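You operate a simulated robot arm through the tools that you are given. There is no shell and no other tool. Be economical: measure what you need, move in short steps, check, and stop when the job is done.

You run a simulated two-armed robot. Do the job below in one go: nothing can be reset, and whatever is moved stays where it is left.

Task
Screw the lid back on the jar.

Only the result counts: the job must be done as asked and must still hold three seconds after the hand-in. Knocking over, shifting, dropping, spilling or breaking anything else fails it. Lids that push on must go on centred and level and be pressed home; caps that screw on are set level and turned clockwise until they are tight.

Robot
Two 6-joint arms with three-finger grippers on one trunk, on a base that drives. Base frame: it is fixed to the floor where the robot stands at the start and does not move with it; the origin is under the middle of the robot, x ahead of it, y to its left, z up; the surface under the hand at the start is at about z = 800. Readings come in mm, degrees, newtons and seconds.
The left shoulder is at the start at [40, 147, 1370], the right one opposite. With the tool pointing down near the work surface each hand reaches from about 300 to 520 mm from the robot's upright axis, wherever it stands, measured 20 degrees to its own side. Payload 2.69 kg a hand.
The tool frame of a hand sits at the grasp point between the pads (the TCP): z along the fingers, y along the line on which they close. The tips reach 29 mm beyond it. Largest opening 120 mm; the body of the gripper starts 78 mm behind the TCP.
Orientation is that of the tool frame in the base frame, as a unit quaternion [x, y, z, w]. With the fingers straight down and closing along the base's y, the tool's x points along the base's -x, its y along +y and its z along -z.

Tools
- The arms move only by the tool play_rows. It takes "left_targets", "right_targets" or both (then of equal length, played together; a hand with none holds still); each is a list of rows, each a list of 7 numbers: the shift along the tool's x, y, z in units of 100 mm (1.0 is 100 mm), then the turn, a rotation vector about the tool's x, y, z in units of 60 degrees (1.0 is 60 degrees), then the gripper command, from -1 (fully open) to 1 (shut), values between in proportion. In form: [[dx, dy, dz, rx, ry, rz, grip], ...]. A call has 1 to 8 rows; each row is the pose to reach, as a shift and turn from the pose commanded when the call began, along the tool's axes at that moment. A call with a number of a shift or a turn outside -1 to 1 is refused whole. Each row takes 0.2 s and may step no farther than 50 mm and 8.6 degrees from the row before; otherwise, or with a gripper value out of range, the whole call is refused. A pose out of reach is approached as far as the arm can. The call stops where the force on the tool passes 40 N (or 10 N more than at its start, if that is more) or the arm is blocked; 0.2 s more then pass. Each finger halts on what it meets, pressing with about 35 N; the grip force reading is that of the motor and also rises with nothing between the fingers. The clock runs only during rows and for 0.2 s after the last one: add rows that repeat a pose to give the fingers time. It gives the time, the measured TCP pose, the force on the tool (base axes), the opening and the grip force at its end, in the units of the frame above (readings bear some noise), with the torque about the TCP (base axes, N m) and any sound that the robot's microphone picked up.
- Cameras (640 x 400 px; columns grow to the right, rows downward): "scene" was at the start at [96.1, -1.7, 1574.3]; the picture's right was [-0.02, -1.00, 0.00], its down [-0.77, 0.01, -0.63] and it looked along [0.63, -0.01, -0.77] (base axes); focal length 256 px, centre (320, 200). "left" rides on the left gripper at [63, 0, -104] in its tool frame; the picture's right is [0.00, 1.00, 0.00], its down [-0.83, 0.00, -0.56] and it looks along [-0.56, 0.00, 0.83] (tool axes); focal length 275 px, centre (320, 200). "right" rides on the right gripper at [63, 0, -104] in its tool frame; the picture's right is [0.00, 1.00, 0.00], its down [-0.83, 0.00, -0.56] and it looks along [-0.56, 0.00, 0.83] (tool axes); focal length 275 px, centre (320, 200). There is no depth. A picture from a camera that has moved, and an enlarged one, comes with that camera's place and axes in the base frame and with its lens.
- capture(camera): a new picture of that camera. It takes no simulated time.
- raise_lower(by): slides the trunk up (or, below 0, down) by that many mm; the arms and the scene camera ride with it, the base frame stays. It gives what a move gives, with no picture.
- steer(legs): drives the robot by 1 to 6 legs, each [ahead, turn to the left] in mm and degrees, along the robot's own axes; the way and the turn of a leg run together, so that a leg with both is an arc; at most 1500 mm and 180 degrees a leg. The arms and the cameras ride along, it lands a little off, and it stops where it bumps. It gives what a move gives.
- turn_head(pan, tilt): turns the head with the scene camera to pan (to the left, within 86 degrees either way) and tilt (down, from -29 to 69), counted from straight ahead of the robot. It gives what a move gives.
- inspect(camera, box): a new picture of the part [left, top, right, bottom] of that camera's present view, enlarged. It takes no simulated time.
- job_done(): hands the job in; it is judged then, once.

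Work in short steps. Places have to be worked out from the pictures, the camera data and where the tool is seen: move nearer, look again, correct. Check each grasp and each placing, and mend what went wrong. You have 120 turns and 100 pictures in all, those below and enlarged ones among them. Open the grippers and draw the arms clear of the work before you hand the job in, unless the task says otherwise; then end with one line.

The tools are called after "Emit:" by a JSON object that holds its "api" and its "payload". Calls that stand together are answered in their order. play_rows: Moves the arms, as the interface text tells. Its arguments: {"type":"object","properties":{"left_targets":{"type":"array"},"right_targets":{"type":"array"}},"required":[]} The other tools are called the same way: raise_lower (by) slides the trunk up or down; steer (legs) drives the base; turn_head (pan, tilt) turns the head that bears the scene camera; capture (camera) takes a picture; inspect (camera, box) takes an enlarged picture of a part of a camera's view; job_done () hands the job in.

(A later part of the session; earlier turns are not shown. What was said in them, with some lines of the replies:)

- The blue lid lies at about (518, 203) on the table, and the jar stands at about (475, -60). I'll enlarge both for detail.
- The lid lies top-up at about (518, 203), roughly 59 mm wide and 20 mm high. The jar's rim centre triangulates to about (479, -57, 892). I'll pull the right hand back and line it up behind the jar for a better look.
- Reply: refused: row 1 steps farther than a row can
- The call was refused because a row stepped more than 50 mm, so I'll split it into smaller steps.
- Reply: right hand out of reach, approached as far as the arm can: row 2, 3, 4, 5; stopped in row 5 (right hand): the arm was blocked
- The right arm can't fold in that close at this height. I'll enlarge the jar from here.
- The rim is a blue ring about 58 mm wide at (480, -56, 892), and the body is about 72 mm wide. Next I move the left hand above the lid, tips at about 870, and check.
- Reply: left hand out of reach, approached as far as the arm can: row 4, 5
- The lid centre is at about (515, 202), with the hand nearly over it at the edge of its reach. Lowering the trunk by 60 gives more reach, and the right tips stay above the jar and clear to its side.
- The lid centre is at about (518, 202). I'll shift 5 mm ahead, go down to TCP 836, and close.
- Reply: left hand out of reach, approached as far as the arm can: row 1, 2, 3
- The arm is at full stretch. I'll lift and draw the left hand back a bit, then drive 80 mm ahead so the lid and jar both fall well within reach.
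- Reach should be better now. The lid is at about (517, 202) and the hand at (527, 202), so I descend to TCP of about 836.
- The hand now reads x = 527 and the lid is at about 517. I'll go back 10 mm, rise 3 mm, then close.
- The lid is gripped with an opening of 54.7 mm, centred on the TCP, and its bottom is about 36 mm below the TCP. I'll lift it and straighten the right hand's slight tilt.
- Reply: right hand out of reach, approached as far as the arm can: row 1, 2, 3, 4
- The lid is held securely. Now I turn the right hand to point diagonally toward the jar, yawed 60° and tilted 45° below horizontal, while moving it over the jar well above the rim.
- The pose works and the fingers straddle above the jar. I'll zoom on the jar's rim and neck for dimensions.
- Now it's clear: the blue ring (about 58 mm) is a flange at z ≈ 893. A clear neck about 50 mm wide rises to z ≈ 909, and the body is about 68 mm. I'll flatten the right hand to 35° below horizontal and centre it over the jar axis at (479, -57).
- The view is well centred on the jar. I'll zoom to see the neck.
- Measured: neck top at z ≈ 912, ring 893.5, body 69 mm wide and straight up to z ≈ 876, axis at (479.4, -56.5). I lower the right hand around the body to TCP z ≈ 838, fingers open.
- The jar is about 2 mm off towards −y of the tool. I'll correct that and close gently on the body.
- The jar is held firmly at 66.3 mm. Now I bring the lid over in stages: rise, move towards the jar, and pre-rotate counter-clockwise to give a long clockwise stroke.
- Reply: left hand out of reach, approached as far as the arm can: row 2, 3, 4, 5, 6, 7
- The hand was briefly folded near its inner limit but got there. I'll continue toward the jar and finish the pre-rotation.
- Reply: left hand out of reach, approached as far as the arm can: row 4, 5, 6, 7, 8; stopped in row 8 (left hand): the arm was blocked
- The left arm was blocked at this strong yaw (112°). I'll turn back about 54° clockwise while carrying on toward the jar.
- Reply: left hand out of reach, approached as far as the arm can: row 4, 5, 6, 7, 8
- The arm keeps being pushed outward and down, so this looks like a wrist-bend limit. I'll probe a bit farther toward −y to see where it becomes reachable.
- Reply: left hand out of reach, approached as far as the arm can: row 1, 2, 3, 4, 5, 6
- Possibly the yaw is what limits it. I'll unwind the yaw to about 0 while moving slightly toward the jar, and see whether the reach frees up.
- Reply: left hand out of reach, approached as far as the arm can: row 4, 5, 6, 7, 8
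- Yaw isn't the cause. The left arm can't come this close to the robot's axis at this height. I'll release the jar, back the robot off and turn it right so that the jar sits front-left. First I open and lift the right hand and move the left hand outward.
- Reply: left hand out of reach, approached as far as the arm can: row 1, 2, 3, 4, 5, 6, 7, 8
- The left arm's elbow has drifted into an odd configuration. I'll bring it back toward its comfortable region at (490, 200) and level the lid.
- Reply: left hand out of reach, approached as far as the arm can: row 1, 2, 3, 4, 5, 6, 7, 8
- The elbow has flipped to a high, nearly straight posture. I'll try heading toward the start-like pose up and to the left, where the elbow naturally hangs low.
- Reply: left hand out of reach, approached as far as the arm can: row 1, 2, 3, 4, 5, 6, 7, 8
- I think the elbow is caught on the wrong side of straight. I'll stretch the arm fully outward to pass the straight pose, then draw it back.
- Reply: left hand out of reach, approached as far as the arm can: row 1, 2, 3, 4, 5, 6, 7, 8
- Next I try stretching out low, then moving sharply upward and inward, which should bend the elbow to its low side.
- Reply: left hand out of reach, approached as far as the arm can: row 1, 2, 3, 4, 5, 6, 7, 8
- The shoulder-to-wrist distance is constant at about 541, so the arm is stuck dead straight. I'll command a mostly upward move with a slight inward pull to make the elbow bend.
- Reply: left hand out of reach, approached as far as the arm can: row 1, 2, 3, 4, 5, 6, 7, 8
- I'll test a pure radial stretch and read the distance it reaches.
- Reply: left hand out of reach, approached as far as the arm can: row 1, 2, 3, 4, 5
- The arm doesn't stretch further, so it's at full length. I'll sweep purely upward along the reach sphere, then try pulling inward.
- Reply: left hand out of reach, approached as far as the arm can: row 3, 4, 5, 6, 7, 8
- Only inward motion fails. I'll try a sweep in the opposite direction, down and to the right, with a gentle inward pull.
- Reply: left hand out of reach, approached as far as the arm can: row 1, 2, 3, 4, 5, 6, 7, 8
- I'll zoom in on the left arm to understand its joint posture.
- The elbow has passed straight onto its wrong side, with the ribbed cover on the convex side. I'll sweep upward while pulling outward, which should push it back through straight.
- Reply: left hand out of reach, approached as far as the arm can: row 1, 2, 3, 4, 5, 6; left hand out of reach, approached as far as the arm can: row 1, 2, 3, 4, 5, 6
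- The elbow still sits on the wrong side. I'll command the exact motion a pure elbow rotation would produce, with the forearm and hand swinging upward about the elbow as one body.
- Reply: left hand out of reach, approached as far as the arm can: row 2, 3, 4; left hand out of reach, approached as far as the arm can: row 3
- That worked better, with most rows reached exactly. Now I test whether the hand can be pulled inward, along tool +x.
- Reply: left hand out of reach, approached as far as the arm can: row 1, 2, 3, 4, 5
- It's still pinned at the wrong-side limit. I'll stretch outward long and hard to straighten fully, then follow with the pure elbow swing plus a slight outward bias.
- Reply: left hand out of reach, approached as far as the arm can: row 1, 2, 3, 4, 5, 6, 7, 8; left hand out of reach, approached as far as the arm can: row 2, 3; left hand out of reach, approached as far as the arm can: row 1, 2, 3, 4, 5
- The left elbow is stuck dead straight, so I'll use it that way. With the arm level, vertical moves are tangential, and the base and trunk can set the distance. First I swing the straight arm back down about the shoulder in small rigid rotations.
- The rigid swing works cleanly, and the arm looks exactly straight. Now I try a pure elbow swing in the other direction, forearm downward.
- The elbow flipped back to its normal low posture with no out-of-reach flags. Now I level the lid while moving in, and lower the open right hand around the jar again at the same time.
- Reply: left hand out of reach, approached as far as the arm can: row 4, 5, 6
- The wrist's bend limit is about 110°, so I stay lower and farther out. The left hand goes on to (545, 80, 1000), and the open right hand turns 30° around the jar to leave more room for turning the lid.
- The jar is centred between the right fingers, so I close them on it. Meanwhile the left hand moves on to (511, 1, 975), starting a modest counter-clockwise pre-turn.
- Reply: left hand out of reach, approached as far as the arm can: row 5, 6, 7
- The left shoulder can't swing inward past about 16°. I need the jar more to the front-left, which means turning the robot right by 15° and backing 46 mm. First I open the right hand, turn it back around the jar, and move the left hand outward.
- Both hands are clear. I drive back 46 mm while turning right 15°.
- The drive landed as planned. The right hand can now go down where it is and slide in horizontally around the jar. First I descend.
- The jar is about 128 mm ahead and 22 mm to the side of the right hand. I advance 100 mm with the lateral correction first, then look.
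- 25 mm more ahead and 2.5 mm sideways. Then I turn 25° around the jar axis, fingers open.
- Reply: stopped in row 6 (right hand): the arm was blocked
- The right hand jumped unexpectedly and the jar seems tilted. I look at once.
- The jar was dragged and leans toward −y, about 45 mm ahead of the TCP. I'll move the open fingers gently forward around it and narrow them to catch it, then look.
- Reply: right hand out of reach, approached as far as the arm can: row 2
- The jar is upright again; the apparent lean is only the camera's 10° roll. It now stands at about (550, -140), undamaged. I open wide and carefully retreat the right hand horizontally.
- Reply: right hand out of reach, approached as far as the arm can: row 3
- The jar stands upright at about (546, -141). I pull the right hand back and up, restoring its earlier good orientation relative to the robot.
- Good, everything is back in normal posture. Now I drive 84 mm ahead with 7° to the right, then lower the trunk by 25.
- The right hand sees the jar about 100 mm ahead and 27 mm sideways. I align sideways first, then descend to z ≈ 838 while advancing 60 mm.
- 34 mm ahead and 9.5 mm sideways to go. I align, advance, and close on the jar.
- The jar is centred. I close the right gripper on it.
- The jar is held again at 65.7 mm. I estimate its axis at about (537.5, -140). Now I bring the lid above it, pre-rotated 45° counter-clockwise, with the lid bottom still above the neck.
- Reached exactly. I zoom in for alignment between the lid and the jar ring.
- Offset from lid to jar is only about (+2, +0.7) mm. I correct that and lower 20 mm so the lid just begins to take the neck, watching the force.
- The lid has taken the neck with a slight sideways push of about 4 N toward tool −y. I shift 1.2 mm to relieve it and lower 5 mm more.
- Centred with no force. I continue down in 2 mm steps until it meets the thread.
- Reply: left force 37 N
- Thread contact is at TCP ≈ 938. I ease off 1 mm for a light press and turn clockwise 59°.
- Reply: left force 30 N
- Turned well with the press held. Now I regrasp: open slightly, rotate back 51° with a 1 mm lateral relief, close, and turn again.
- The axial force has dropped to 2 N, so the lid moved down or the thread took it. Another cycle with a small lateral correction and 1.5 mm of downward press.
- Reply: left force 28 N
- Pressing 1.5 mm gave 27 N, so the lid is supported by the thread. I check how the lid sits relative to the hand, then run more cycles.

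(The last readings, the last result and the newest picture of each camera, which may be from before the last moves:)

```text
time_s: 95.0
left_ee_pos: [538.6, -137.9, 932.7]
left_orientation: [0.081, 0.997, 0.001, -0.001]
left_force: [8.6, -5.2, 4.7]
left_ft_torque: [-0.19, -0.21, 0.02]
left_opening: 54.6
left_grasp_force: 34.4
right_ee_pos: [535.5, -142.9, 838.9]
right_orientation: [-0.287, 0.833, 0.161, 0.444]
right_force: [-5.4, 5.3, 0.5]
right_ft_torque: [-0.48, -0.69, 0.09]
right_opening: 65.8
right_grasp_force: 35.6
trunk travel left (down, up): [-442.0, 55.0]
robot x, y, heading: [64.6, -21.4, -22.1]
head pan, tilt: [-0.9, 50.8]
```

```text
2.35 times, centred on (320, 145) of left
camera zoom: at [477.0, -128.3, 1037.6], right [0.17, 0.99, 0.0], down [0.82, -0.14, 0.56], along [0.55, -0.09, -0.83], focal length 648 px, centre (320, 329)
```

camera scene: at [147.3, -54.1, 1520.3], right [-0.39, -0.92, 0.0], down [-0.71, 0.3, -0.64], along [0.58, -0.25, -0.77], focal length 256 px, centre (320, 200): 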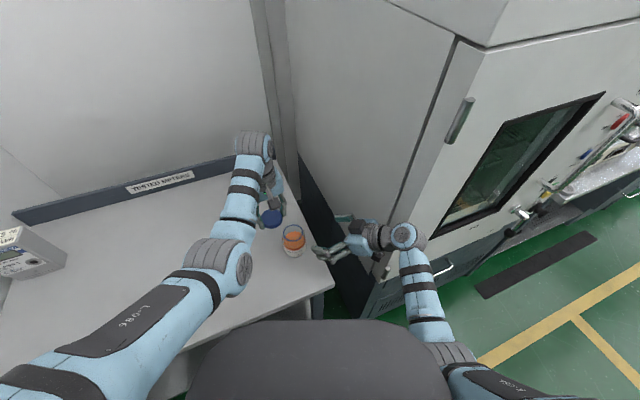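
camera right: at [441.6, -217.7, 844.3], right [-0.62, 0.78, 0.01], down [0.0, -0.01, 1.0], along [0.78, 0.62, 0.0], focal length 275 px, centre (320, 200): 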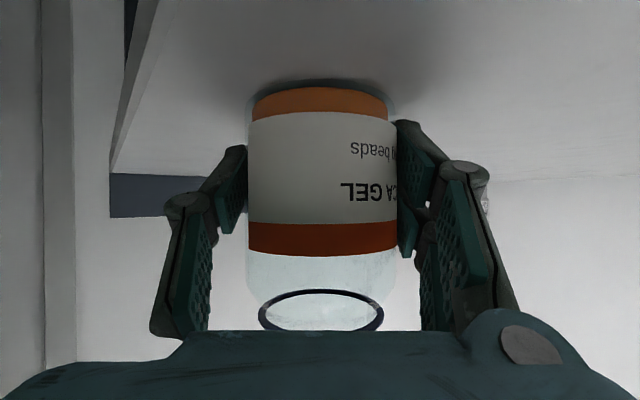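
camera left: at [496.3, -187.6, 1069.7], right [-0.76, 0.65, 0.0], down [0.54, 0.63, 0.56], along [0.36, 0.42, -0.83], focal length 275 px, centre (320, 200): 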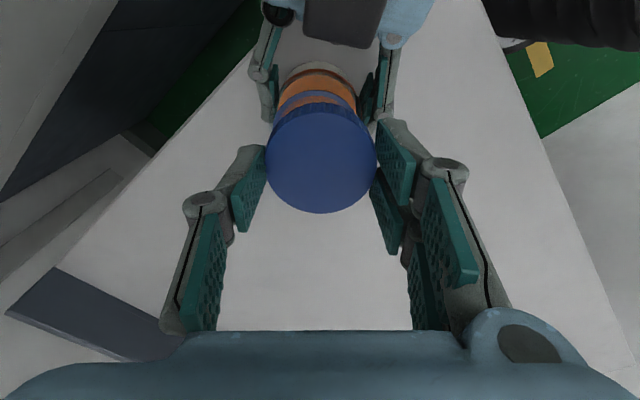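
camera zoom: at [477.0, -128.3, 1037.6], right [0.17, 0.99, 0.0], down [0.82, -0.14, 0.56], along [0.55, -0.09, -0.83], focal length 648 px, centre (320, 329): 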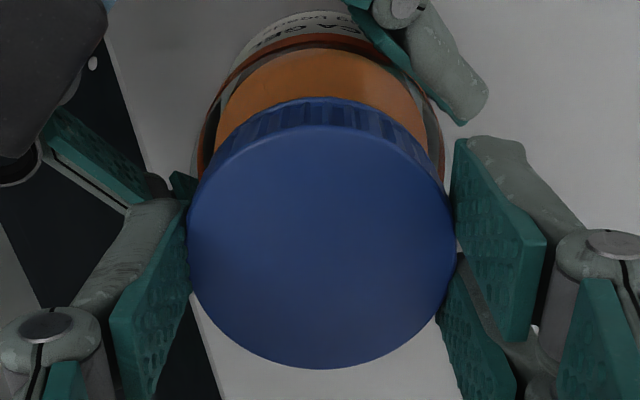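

The axial force falls during each stroke, so the thread is pulling the lid down. I run two more cycles, following by about 0.6 mm each.

Emit:
{"api": "play_rows", "payload": {"left_targets": [[0, 0, 0, 0, 0, 0, -0.1], [0, 0, 0, 0, 0, 0, -0.1], [-0.002, -0.002, 0, 0, 0, -0.142, -0.1], [-0.002, -0.002, 0, 0, 0, -0.284, -0.1], [-0.002, -0.002, 0, 0, 0, -0.426, -0.1], [-0.002, -0.002, 0, 0, 0, -0.568, -0.1], [-0.002, -0.002, 0, 0, 0, -0.71, -0.1], [-0.002, -0.002, 0, 0, 0, -0.852, -0.1]]}}

Emit:
{"api": "play_rows", "payload": {"left_targets": [[0, 0, 0, 0, 0, 0, 1], [0, 0, 0.006, 0, 0, 0, 1], [0, 0, 0.006, 0, 0, 0.142, 1], [0, 0, 0.006, 0, 0, 0.284, 1], [0, 0, 0.006, 0, 0, 0.426, 1], [0, 0, 0.006, 0, 0, 0.568, 1], [0, 0, 0.006, 0, 0, 0.71, 1], [0, 0, 0.006, 0, 0, 0.852, 1]]}}

Emit:
{"api": "play_rows", "payload": {"left_targets": [[0, 0, 0, 0, 0, 0, -0.1], [0, 0, 0, 0, 0, 0, -0.1], [0, 0, 0, 0, 0, -0.142, -0.1], [0, 0, 0, 0, 0, -0.284, -0.1], [0, 0, 0, 0, 0, -0.426, -0.1], [0, 0, 0, 0, 0, -0.568, -0.1], [0, 0, 0, 0, 0, -0.71, -0.1], [0, 0, 0, 0, 0, -0.852, -0.1]]}}

Emit:
{"api": "play_rows", "payload": {"left_targets": [[0, 0, 0, 0, 0, 0, 1], [0, 0, 0.006, 0, 0, 0, 1], [0, 0, 0.006, 0, 0, 0.142, 1], [0, 0, 0.006, 0, 0, 0.284, 1], [0, 0, 0.006, 0, 0, 0.426, 1], [0, 0, 0.006, 0, 0, 0.568, 1], [0, 0, 0.006, 0, 0, 0.71, 1], [0, 0, 0.006, 0, 0, 0.852, 1]]}}

```text
time_s: 96.8
left_ee_pos: [538.6, -138.0, 932.9]
left_orientation: [-0.36, 0.933, -0.001, 0.0]
left_force: [-0.2, 0.6, -0.5]
left_ft_torque: [0.0, -0.04, 0.05]
left_opening: 66.2
left_grasp_force: 0.0
right_ee_pos: [535.7, -143.0, 838.0]
right_orientation: [-0.288, 0.833, 0.161, 0.444]
right_force: [-0.6, -1.1, 0.3]
right_ft_torque: [-0.1, -0.01, 0.01]
right_opening: 65.7
right_grasp_force: 35.0
trunk travel left (down, up): [-442.0, 55.0]
robot x, y, heading: [65.0, -23.1, -22.1]
head pan, tilt: [-0.9, 50.8]
```

```text
time_s: 98.7
left_ee_pos: [540.1, -140.0, 933.2]
left_orientation: [0.081, 0.997, -0.002, 0.0]
left_force: [5.9, -28.4, 0.6]
left_ft_torque: [-0.84, -0.06, 1.3]
left_opening: 55.3
left_grasp_force: 35.5
right_ee_pos: [535.1, -141.3, 838.2]
right_orientation: [-0.288, 0.832, 0.163, 0.444]
right_force: [-6.4, 27.6, 1.0]
right_ft_torque: [-1.78, -0.32, -1.17]
right_opening: 64.6
right_grasp_force: 34.9
trunk travel left (down, up): [-442.0, 55.0]
robot x, y, heading: [63.3, -15.1, -22.2]
head pan, tilt: [-0.9, 50.8]
```

```text
time_s: 100.5
left_ee_pos: [539.1, -139.1, 932.1]
left_orientation: [-0.36, 0.933, -0.001, -0.001]
left_force: [-0.3, 0.1, 0.7]
left_ft_torque: [-0.01, -0.02, -0.01]
left_opening: 66.2
left_grasp_force: 0.1
right_ee_pos: [535.6, -143.7, 838.5]
right_orientation: [-0.287, 0.833, 0.162, 0.445]
right_force: [0.3, -1.2, 0.2]
right_ft_torque: [-0.04, -0.06, -0.01]
right_opening: 64.5
right_grasp_force: 34.9
trunk travel left (down, up): [-442.0, 55.0]
robot x, y, heading: [59.9, -17.5, -22.1]
head pan, tilt: [-0.9, 50.8]
```

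```text
time_s: 102.2
left_ee_pos: [540.3, -140.7, 933.2]
left_orientation: [0.081, 0.997, -0.002, 0.001]
left_force: [7.7, -21.0, 0.4]
left_ft_torque: [-0.66, -0.22, 1.27]
left_opening: 55.0
left_grasp_force: 34.6
right_ee_pos: [534.0, -143.4, 837.7]
right_orientation: [-0.287, 0.833, 0.162, 0.444]
right_force: [-6.2, 20.8, 2.1]
right_ft_torque: [-1.48, -0.46, -1.09]
right_opening: 64.6
right_grasp_force: 35.1
trunk travel left (down, up): [-442.0, 55.0]
robot x, y, heading: [62.0, -23.9, -22.4]
head pan, tilt: [-0.9, 50.8]
```

A torque of 1.3 N·m now resists the turn in two strokes, so the cap appears to be tight. I open the left hand, rise clear, and check seating.

Emit:
{"api": "play_rows", "payload": {"left_targets": [[0, 0, 0, 0, 0, 0, -0.2], [0, 0, 0, 0, 0, 0, -0.3], [0, 0, -0.15, 0, 0, 0, -0.3], [0, 0, -0.35, 0, 0, 0, -0.3], [0, 0, -0.55, 0, 0, 0, -0.3], [0, 0, -0.55, 0, 0, 0, -0.3]]}}

Emit:
{"api": "inspect", "payload": {"camera": "scene", "box": [265, 195, 335, 260]}}

Emit:
{"api": "inspect", "payload": {"camera": "right", "box": [220, 200, 420, 340]}}

Emit:
{"api": "inspect", "payload": {"camera": "left", "box": [220, 20, 420, 180]}}

```text
time_s: 103.7
left_ee_pos: [540.1, -138.2, 988.2]
left_orientation: [0.079, 0.997, 0.0, -0.001]
left_force: [-0.5, 0.6, 0.3]
left_ft_torque: [0.0, -0.02, 0.03]
left_opening: 77.8
left_grasp_force: 0.0
right_ee_pos: [535.2, -144.5, 839.0]
right_orientation: [-0.288, 0.833, 0.161, 0.444]
right_force: [0.2, 0.2, 1.8]
right_ft_torque: [-0.09, -0.01, 0.02]
right_opening: 64.3
right_grasp_force: 34.8
trunk travel left (down, up): [-442.0, 55.0]
robot x, y, heading: [64.2, -20.2, -22.2]
head pan, tilt: [-0.9, 50.8]
```

```text
6.15 times, centred on (300, 228) of scene
camera zoom: at [151.7, -59.1, 1520.4], right [-0.39, -0.92, 0.0], down [-0.71, 0.3, -0.63], along [0.58, -0.25, -0.77], focal length 1578 px, centre (443, 31)
```

zoom: 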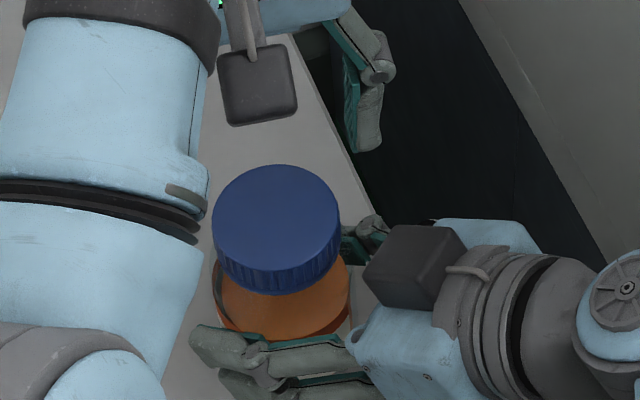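

```text
2.86 times, centred on (320, 270) of right
camera zoom: at [441.6, -217.7, 844.3], right [-0.62, 0.78, 0.01], down [0.0, -0.01, 1.0], along [0.78, 0.62, 0.0], focal length 786 px, centre (320, 0)
```

zoom: 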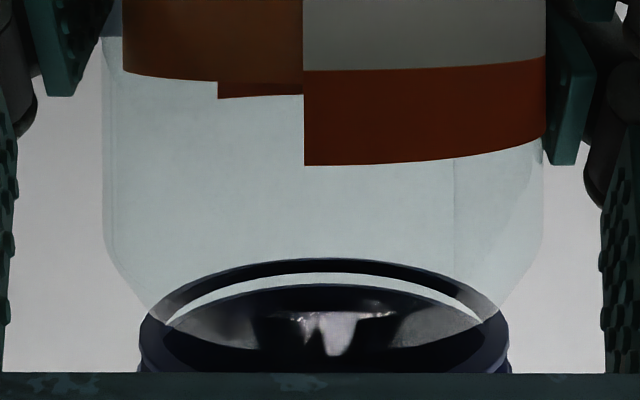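

```text
2.50 times, centred on (320, 100) of left
camera zoom: at [478.1, -128.4, 1091.8], right [0.16, 0.99, 0.0], down [0.82, -0.14, 0.55], along [0.55, -0.09, -0.83], focal length 688 px, centre (320, 450)
```

zoom: 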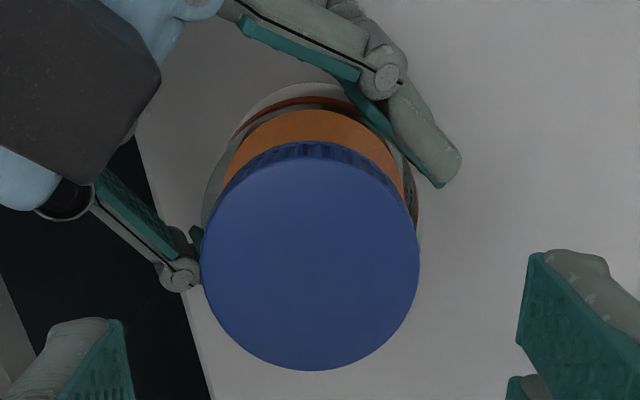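

The jar rotated in the right grip under 1.3 N·m, which also speaks for a tight cap. I zoom on the lid's lower edge to check there's no gap to the ring.

Emit:
{"api": "inspect", "payload": {"camera": "scene", "box": [282, 220, 312, 250]}}

Emit:
{"api": "inspect", "payload": {"camera": "right", "box": [255, 285, 385, 340]}}

```text
13.33 times, centred on (297, 235) of scene
camera zoom: at [151.7, -59.1, 1520.4], right [-0.39, -0.92, 0.0], down [-0.71, 0.3, -0.63], along [0.58, -0.25, -0.77], focal length 3419 px, centre (627, -267)
```

zoom: 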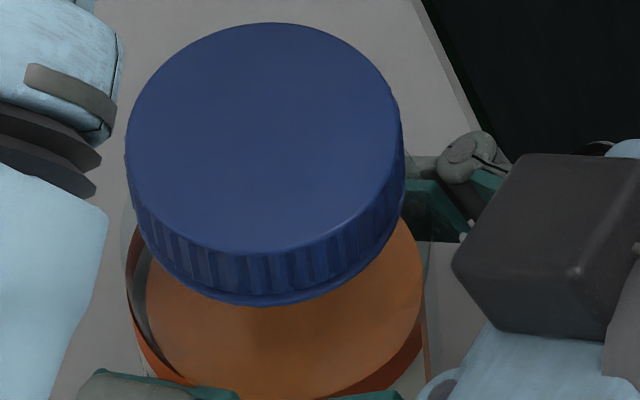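

```text
4.92 times, centred on (320, 312) of right
camera zoom: at [441.6, -217.7, 844.3], right [-0.62, 0.78, 0.01], down [0.0, -0.01, 1.0], along [0.78, 0.62, 0.0], focal length 1355 px, centre (320, -354)
```

zoom: 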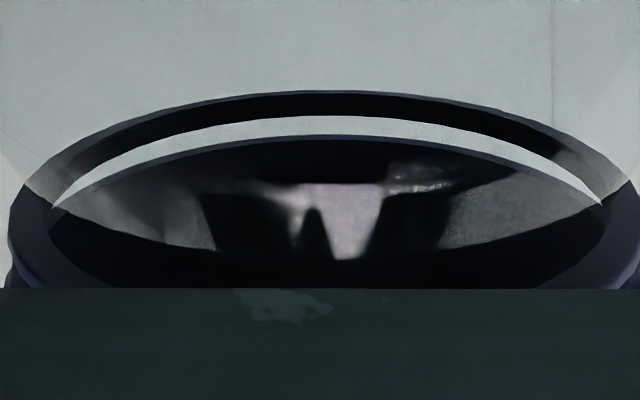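

The lid sits level and flush on the ring all round. I now open the right hand and back it straight out, and move the left hand aside.

Emit:
{"api": "play_rows", "payload": {"right_targets": [[0, 0, 0, 0, 0, 0, 0.0], [0, 0, 0, 0, 0, 0, -0.6], [0, 0, 0, 0, 0, 0, -0.9], [0, 0, 0, 0, 0, 0, -0.9], [0.1, 0, -0.15, 0, 0, 0, -0.9], [0.25, 0, -0.36, 0, 0, 0, -0.9], [0.42, 0, -0.6, 0, 0, 0, -0.9], [0.574, 0, -0.819, 0, 0, 0, -0.9]], "left_targets": [[0, 0, 0, 0, 0, 0, -0.5], [0, 0.0, 0, 0, 0, 0, -0.5], [-0.01, 0.1, 0, 0, 0, 0, -0.5], [-0.02, 0.25, 0, 0, 0, 0, -0.5], [-0.03, 0.4, 0, 0, 0, 0, -0.5], [-0.05, 0.55, 0, 0, 0, 0, -0.5], [-0.06, 0.7, 0, 0, 0, 0, -0.5], [-0.07, 0.82, 0, 0, 0, 0, -0.5]]}}

Emit:
{"api": "capture", "payload": {"camera": "right"}}

Emit:
{"api": "capture", "payload": {"camera": "scene"}}

```text
time_s: 105.5
left_ee_pos: [568.5, -63.7, 976.9]
left_orientation: [0.079, 0.997, -0.001, 0.0]
left_force: [0.6, 0.2, 0.1]
left_ft_torque: [0.05, -0.03, -0.01]
left_opening: 90.0
left_grasp_force: 0.0
left hand out of reach, approached as far as the arm can: row 6, 7, 8
right_ee_pos: [456.2, -198.9, 836.9]
right_orientation: [-0.287, 0.832, 0.165, 0.446]
right_force: [-0.1, 0.0, -0.2]
right_ft_torque: [-0.01, -0.01, 0.01]
right_opening: 114.1
right_grasp_force: 0.1
trunk travel left (down, up): [-442.0, 55.0]
robot x, y, heading: [64.6, -19.7, -22.1]
head pan, tilt: [-0.9, 50.8]
```

```text
11 pictures are left
camera right: at [361.7, -274.8, 841.3], right [-0.63, 0.78, 0.01], down [0.0, -0.02, 1.0], along [0.78, 0.63, 0.01], focal length 275 px, centre (320, 200)
```

right: 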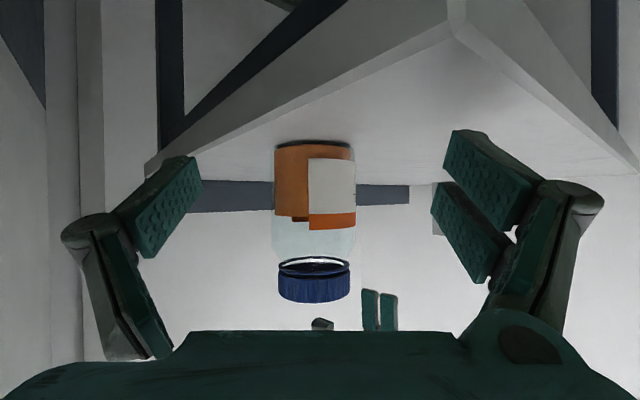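

```text
10 pictures are left
camera scene: at [151.2, -59.2, 1520.4], right [-0.39, -0.92, 0.0], down [-0.71, 0.3, -0.63], along [0.58, -0.25, -0.77], focal length 256 px, centre (320, 200)
```

scene: 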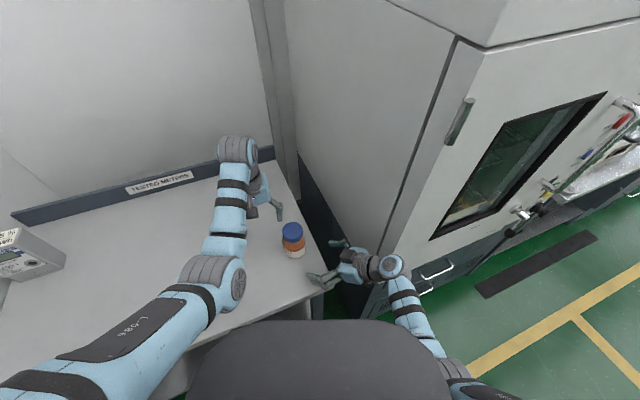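

The jar stands free and upright with the lid on. I take a side-view zoom to verify the seating.

Emit:
{"api": "inspect", "payload": {"camera": "right", "box": [260, 235, 370, 310]}}

```text
5.33 times, centred on (315, 272) of right
camera zoom: at [361.7, -274.8, 841.3], right [-0.63, 0.78, 0.01], down [0.0, -0.02, 1.0], along [0.78, 0.63, 0.01], focal length 1468 px, centre (347, -187)
```

zoom: 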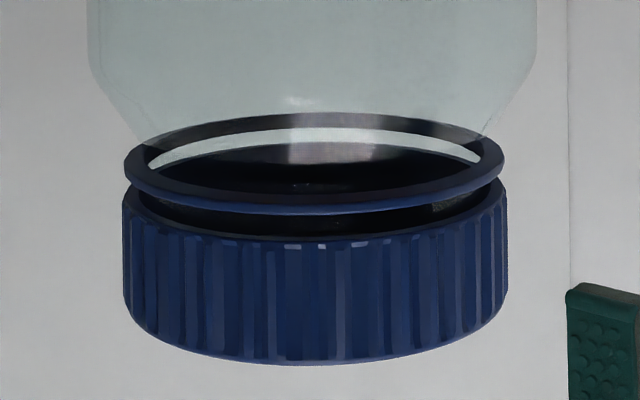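

The lid is level and evenly spaced all round, and it came to a hard stop: torque went from about 0 to 1.3 N·m, then the jar slipped in the grip instead of the lid turning. I lift the right hand clear and take a last look.

Emit:
{"api": "play_rows", "payload": {"right_targets": [[-0.1, 0, -0.15, 0, 0, 0, -0.9], [-0.25, 0, -0.3, 0, 0, 0, -0.9], [-0.45, 0, -0.45, 0, 0, 0, -0.9], [-0.6, 0, -0.55, 0, 0, 0, -0.9], [-0.6, 0, -0.55, 0, 0, 0, -0.9]]}}

Emit:
{"api": "capture", "payload": {"camera": "scene"}}

```text
time_s: 106.7
left_ee_pos: [567.6, -64.5, 976.4]
left_orientation: [0.08, 0.997, 0.0, 0.0]
left_force: [-0.4, -0.1, -1.2]
left_ft_torque: [-0.01, -0.02, 0.0]
left_opening: 90.2
left_grasp_force: 0.1
right_ee_pos: [446.0, -208.4, 916.0]
right_orientation: [-0.287, 0.832, 0.164, 0.446]
right_force: [0.0, 0.1, -1.0]
right_ft_torque: [-0.01, -0.01, -0.03]
right_opening: 114.0
right_grasp_force: 0.1
trunk travel left (down, up): [-442.0, 55.0]
robot x, y, heading: [63.5, -24.4, -22.1]
head pan, tilt: [-0.9, 50.8]
```

```text
8 pictures are left
camera scene: at [151.7, -59.0, 1520.4], right [-0.39, -0.92, 0.0], down [-0.71, 0.3, -0.63], along [0.58, -0.25, -0.77], focal length 256 px, centre (320, 200)
```

scene: 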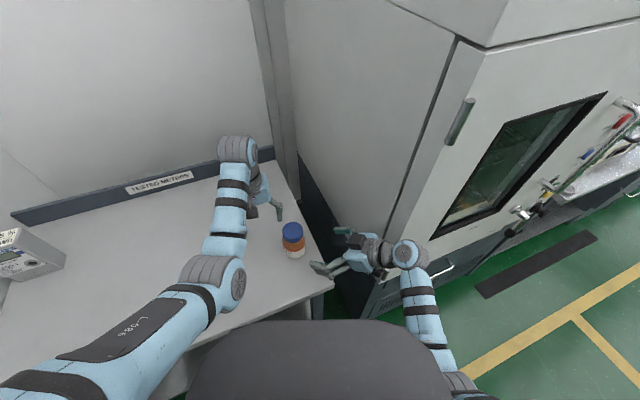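

The jar stands upright with its lid on, and both hands are open and clear. I hand the job in.

Emit:
{"api": "job_done", "payload": {}}

```text
The job is handed in.
```

The lid is screwed onto the jar, level and tight as far as I could check: on the last two strokes it resisted at about 1.3 N·m and the jar slipped in the grip instead of the lid turning. A gap of about 2.5 mm, even all round, remains between the lid and the blue ring. On the way, the right hand accidentally dragged and briefly tipped the open jar; it now stands upright about 100 mm from where it started (near the table's right edge), with no spill visible.
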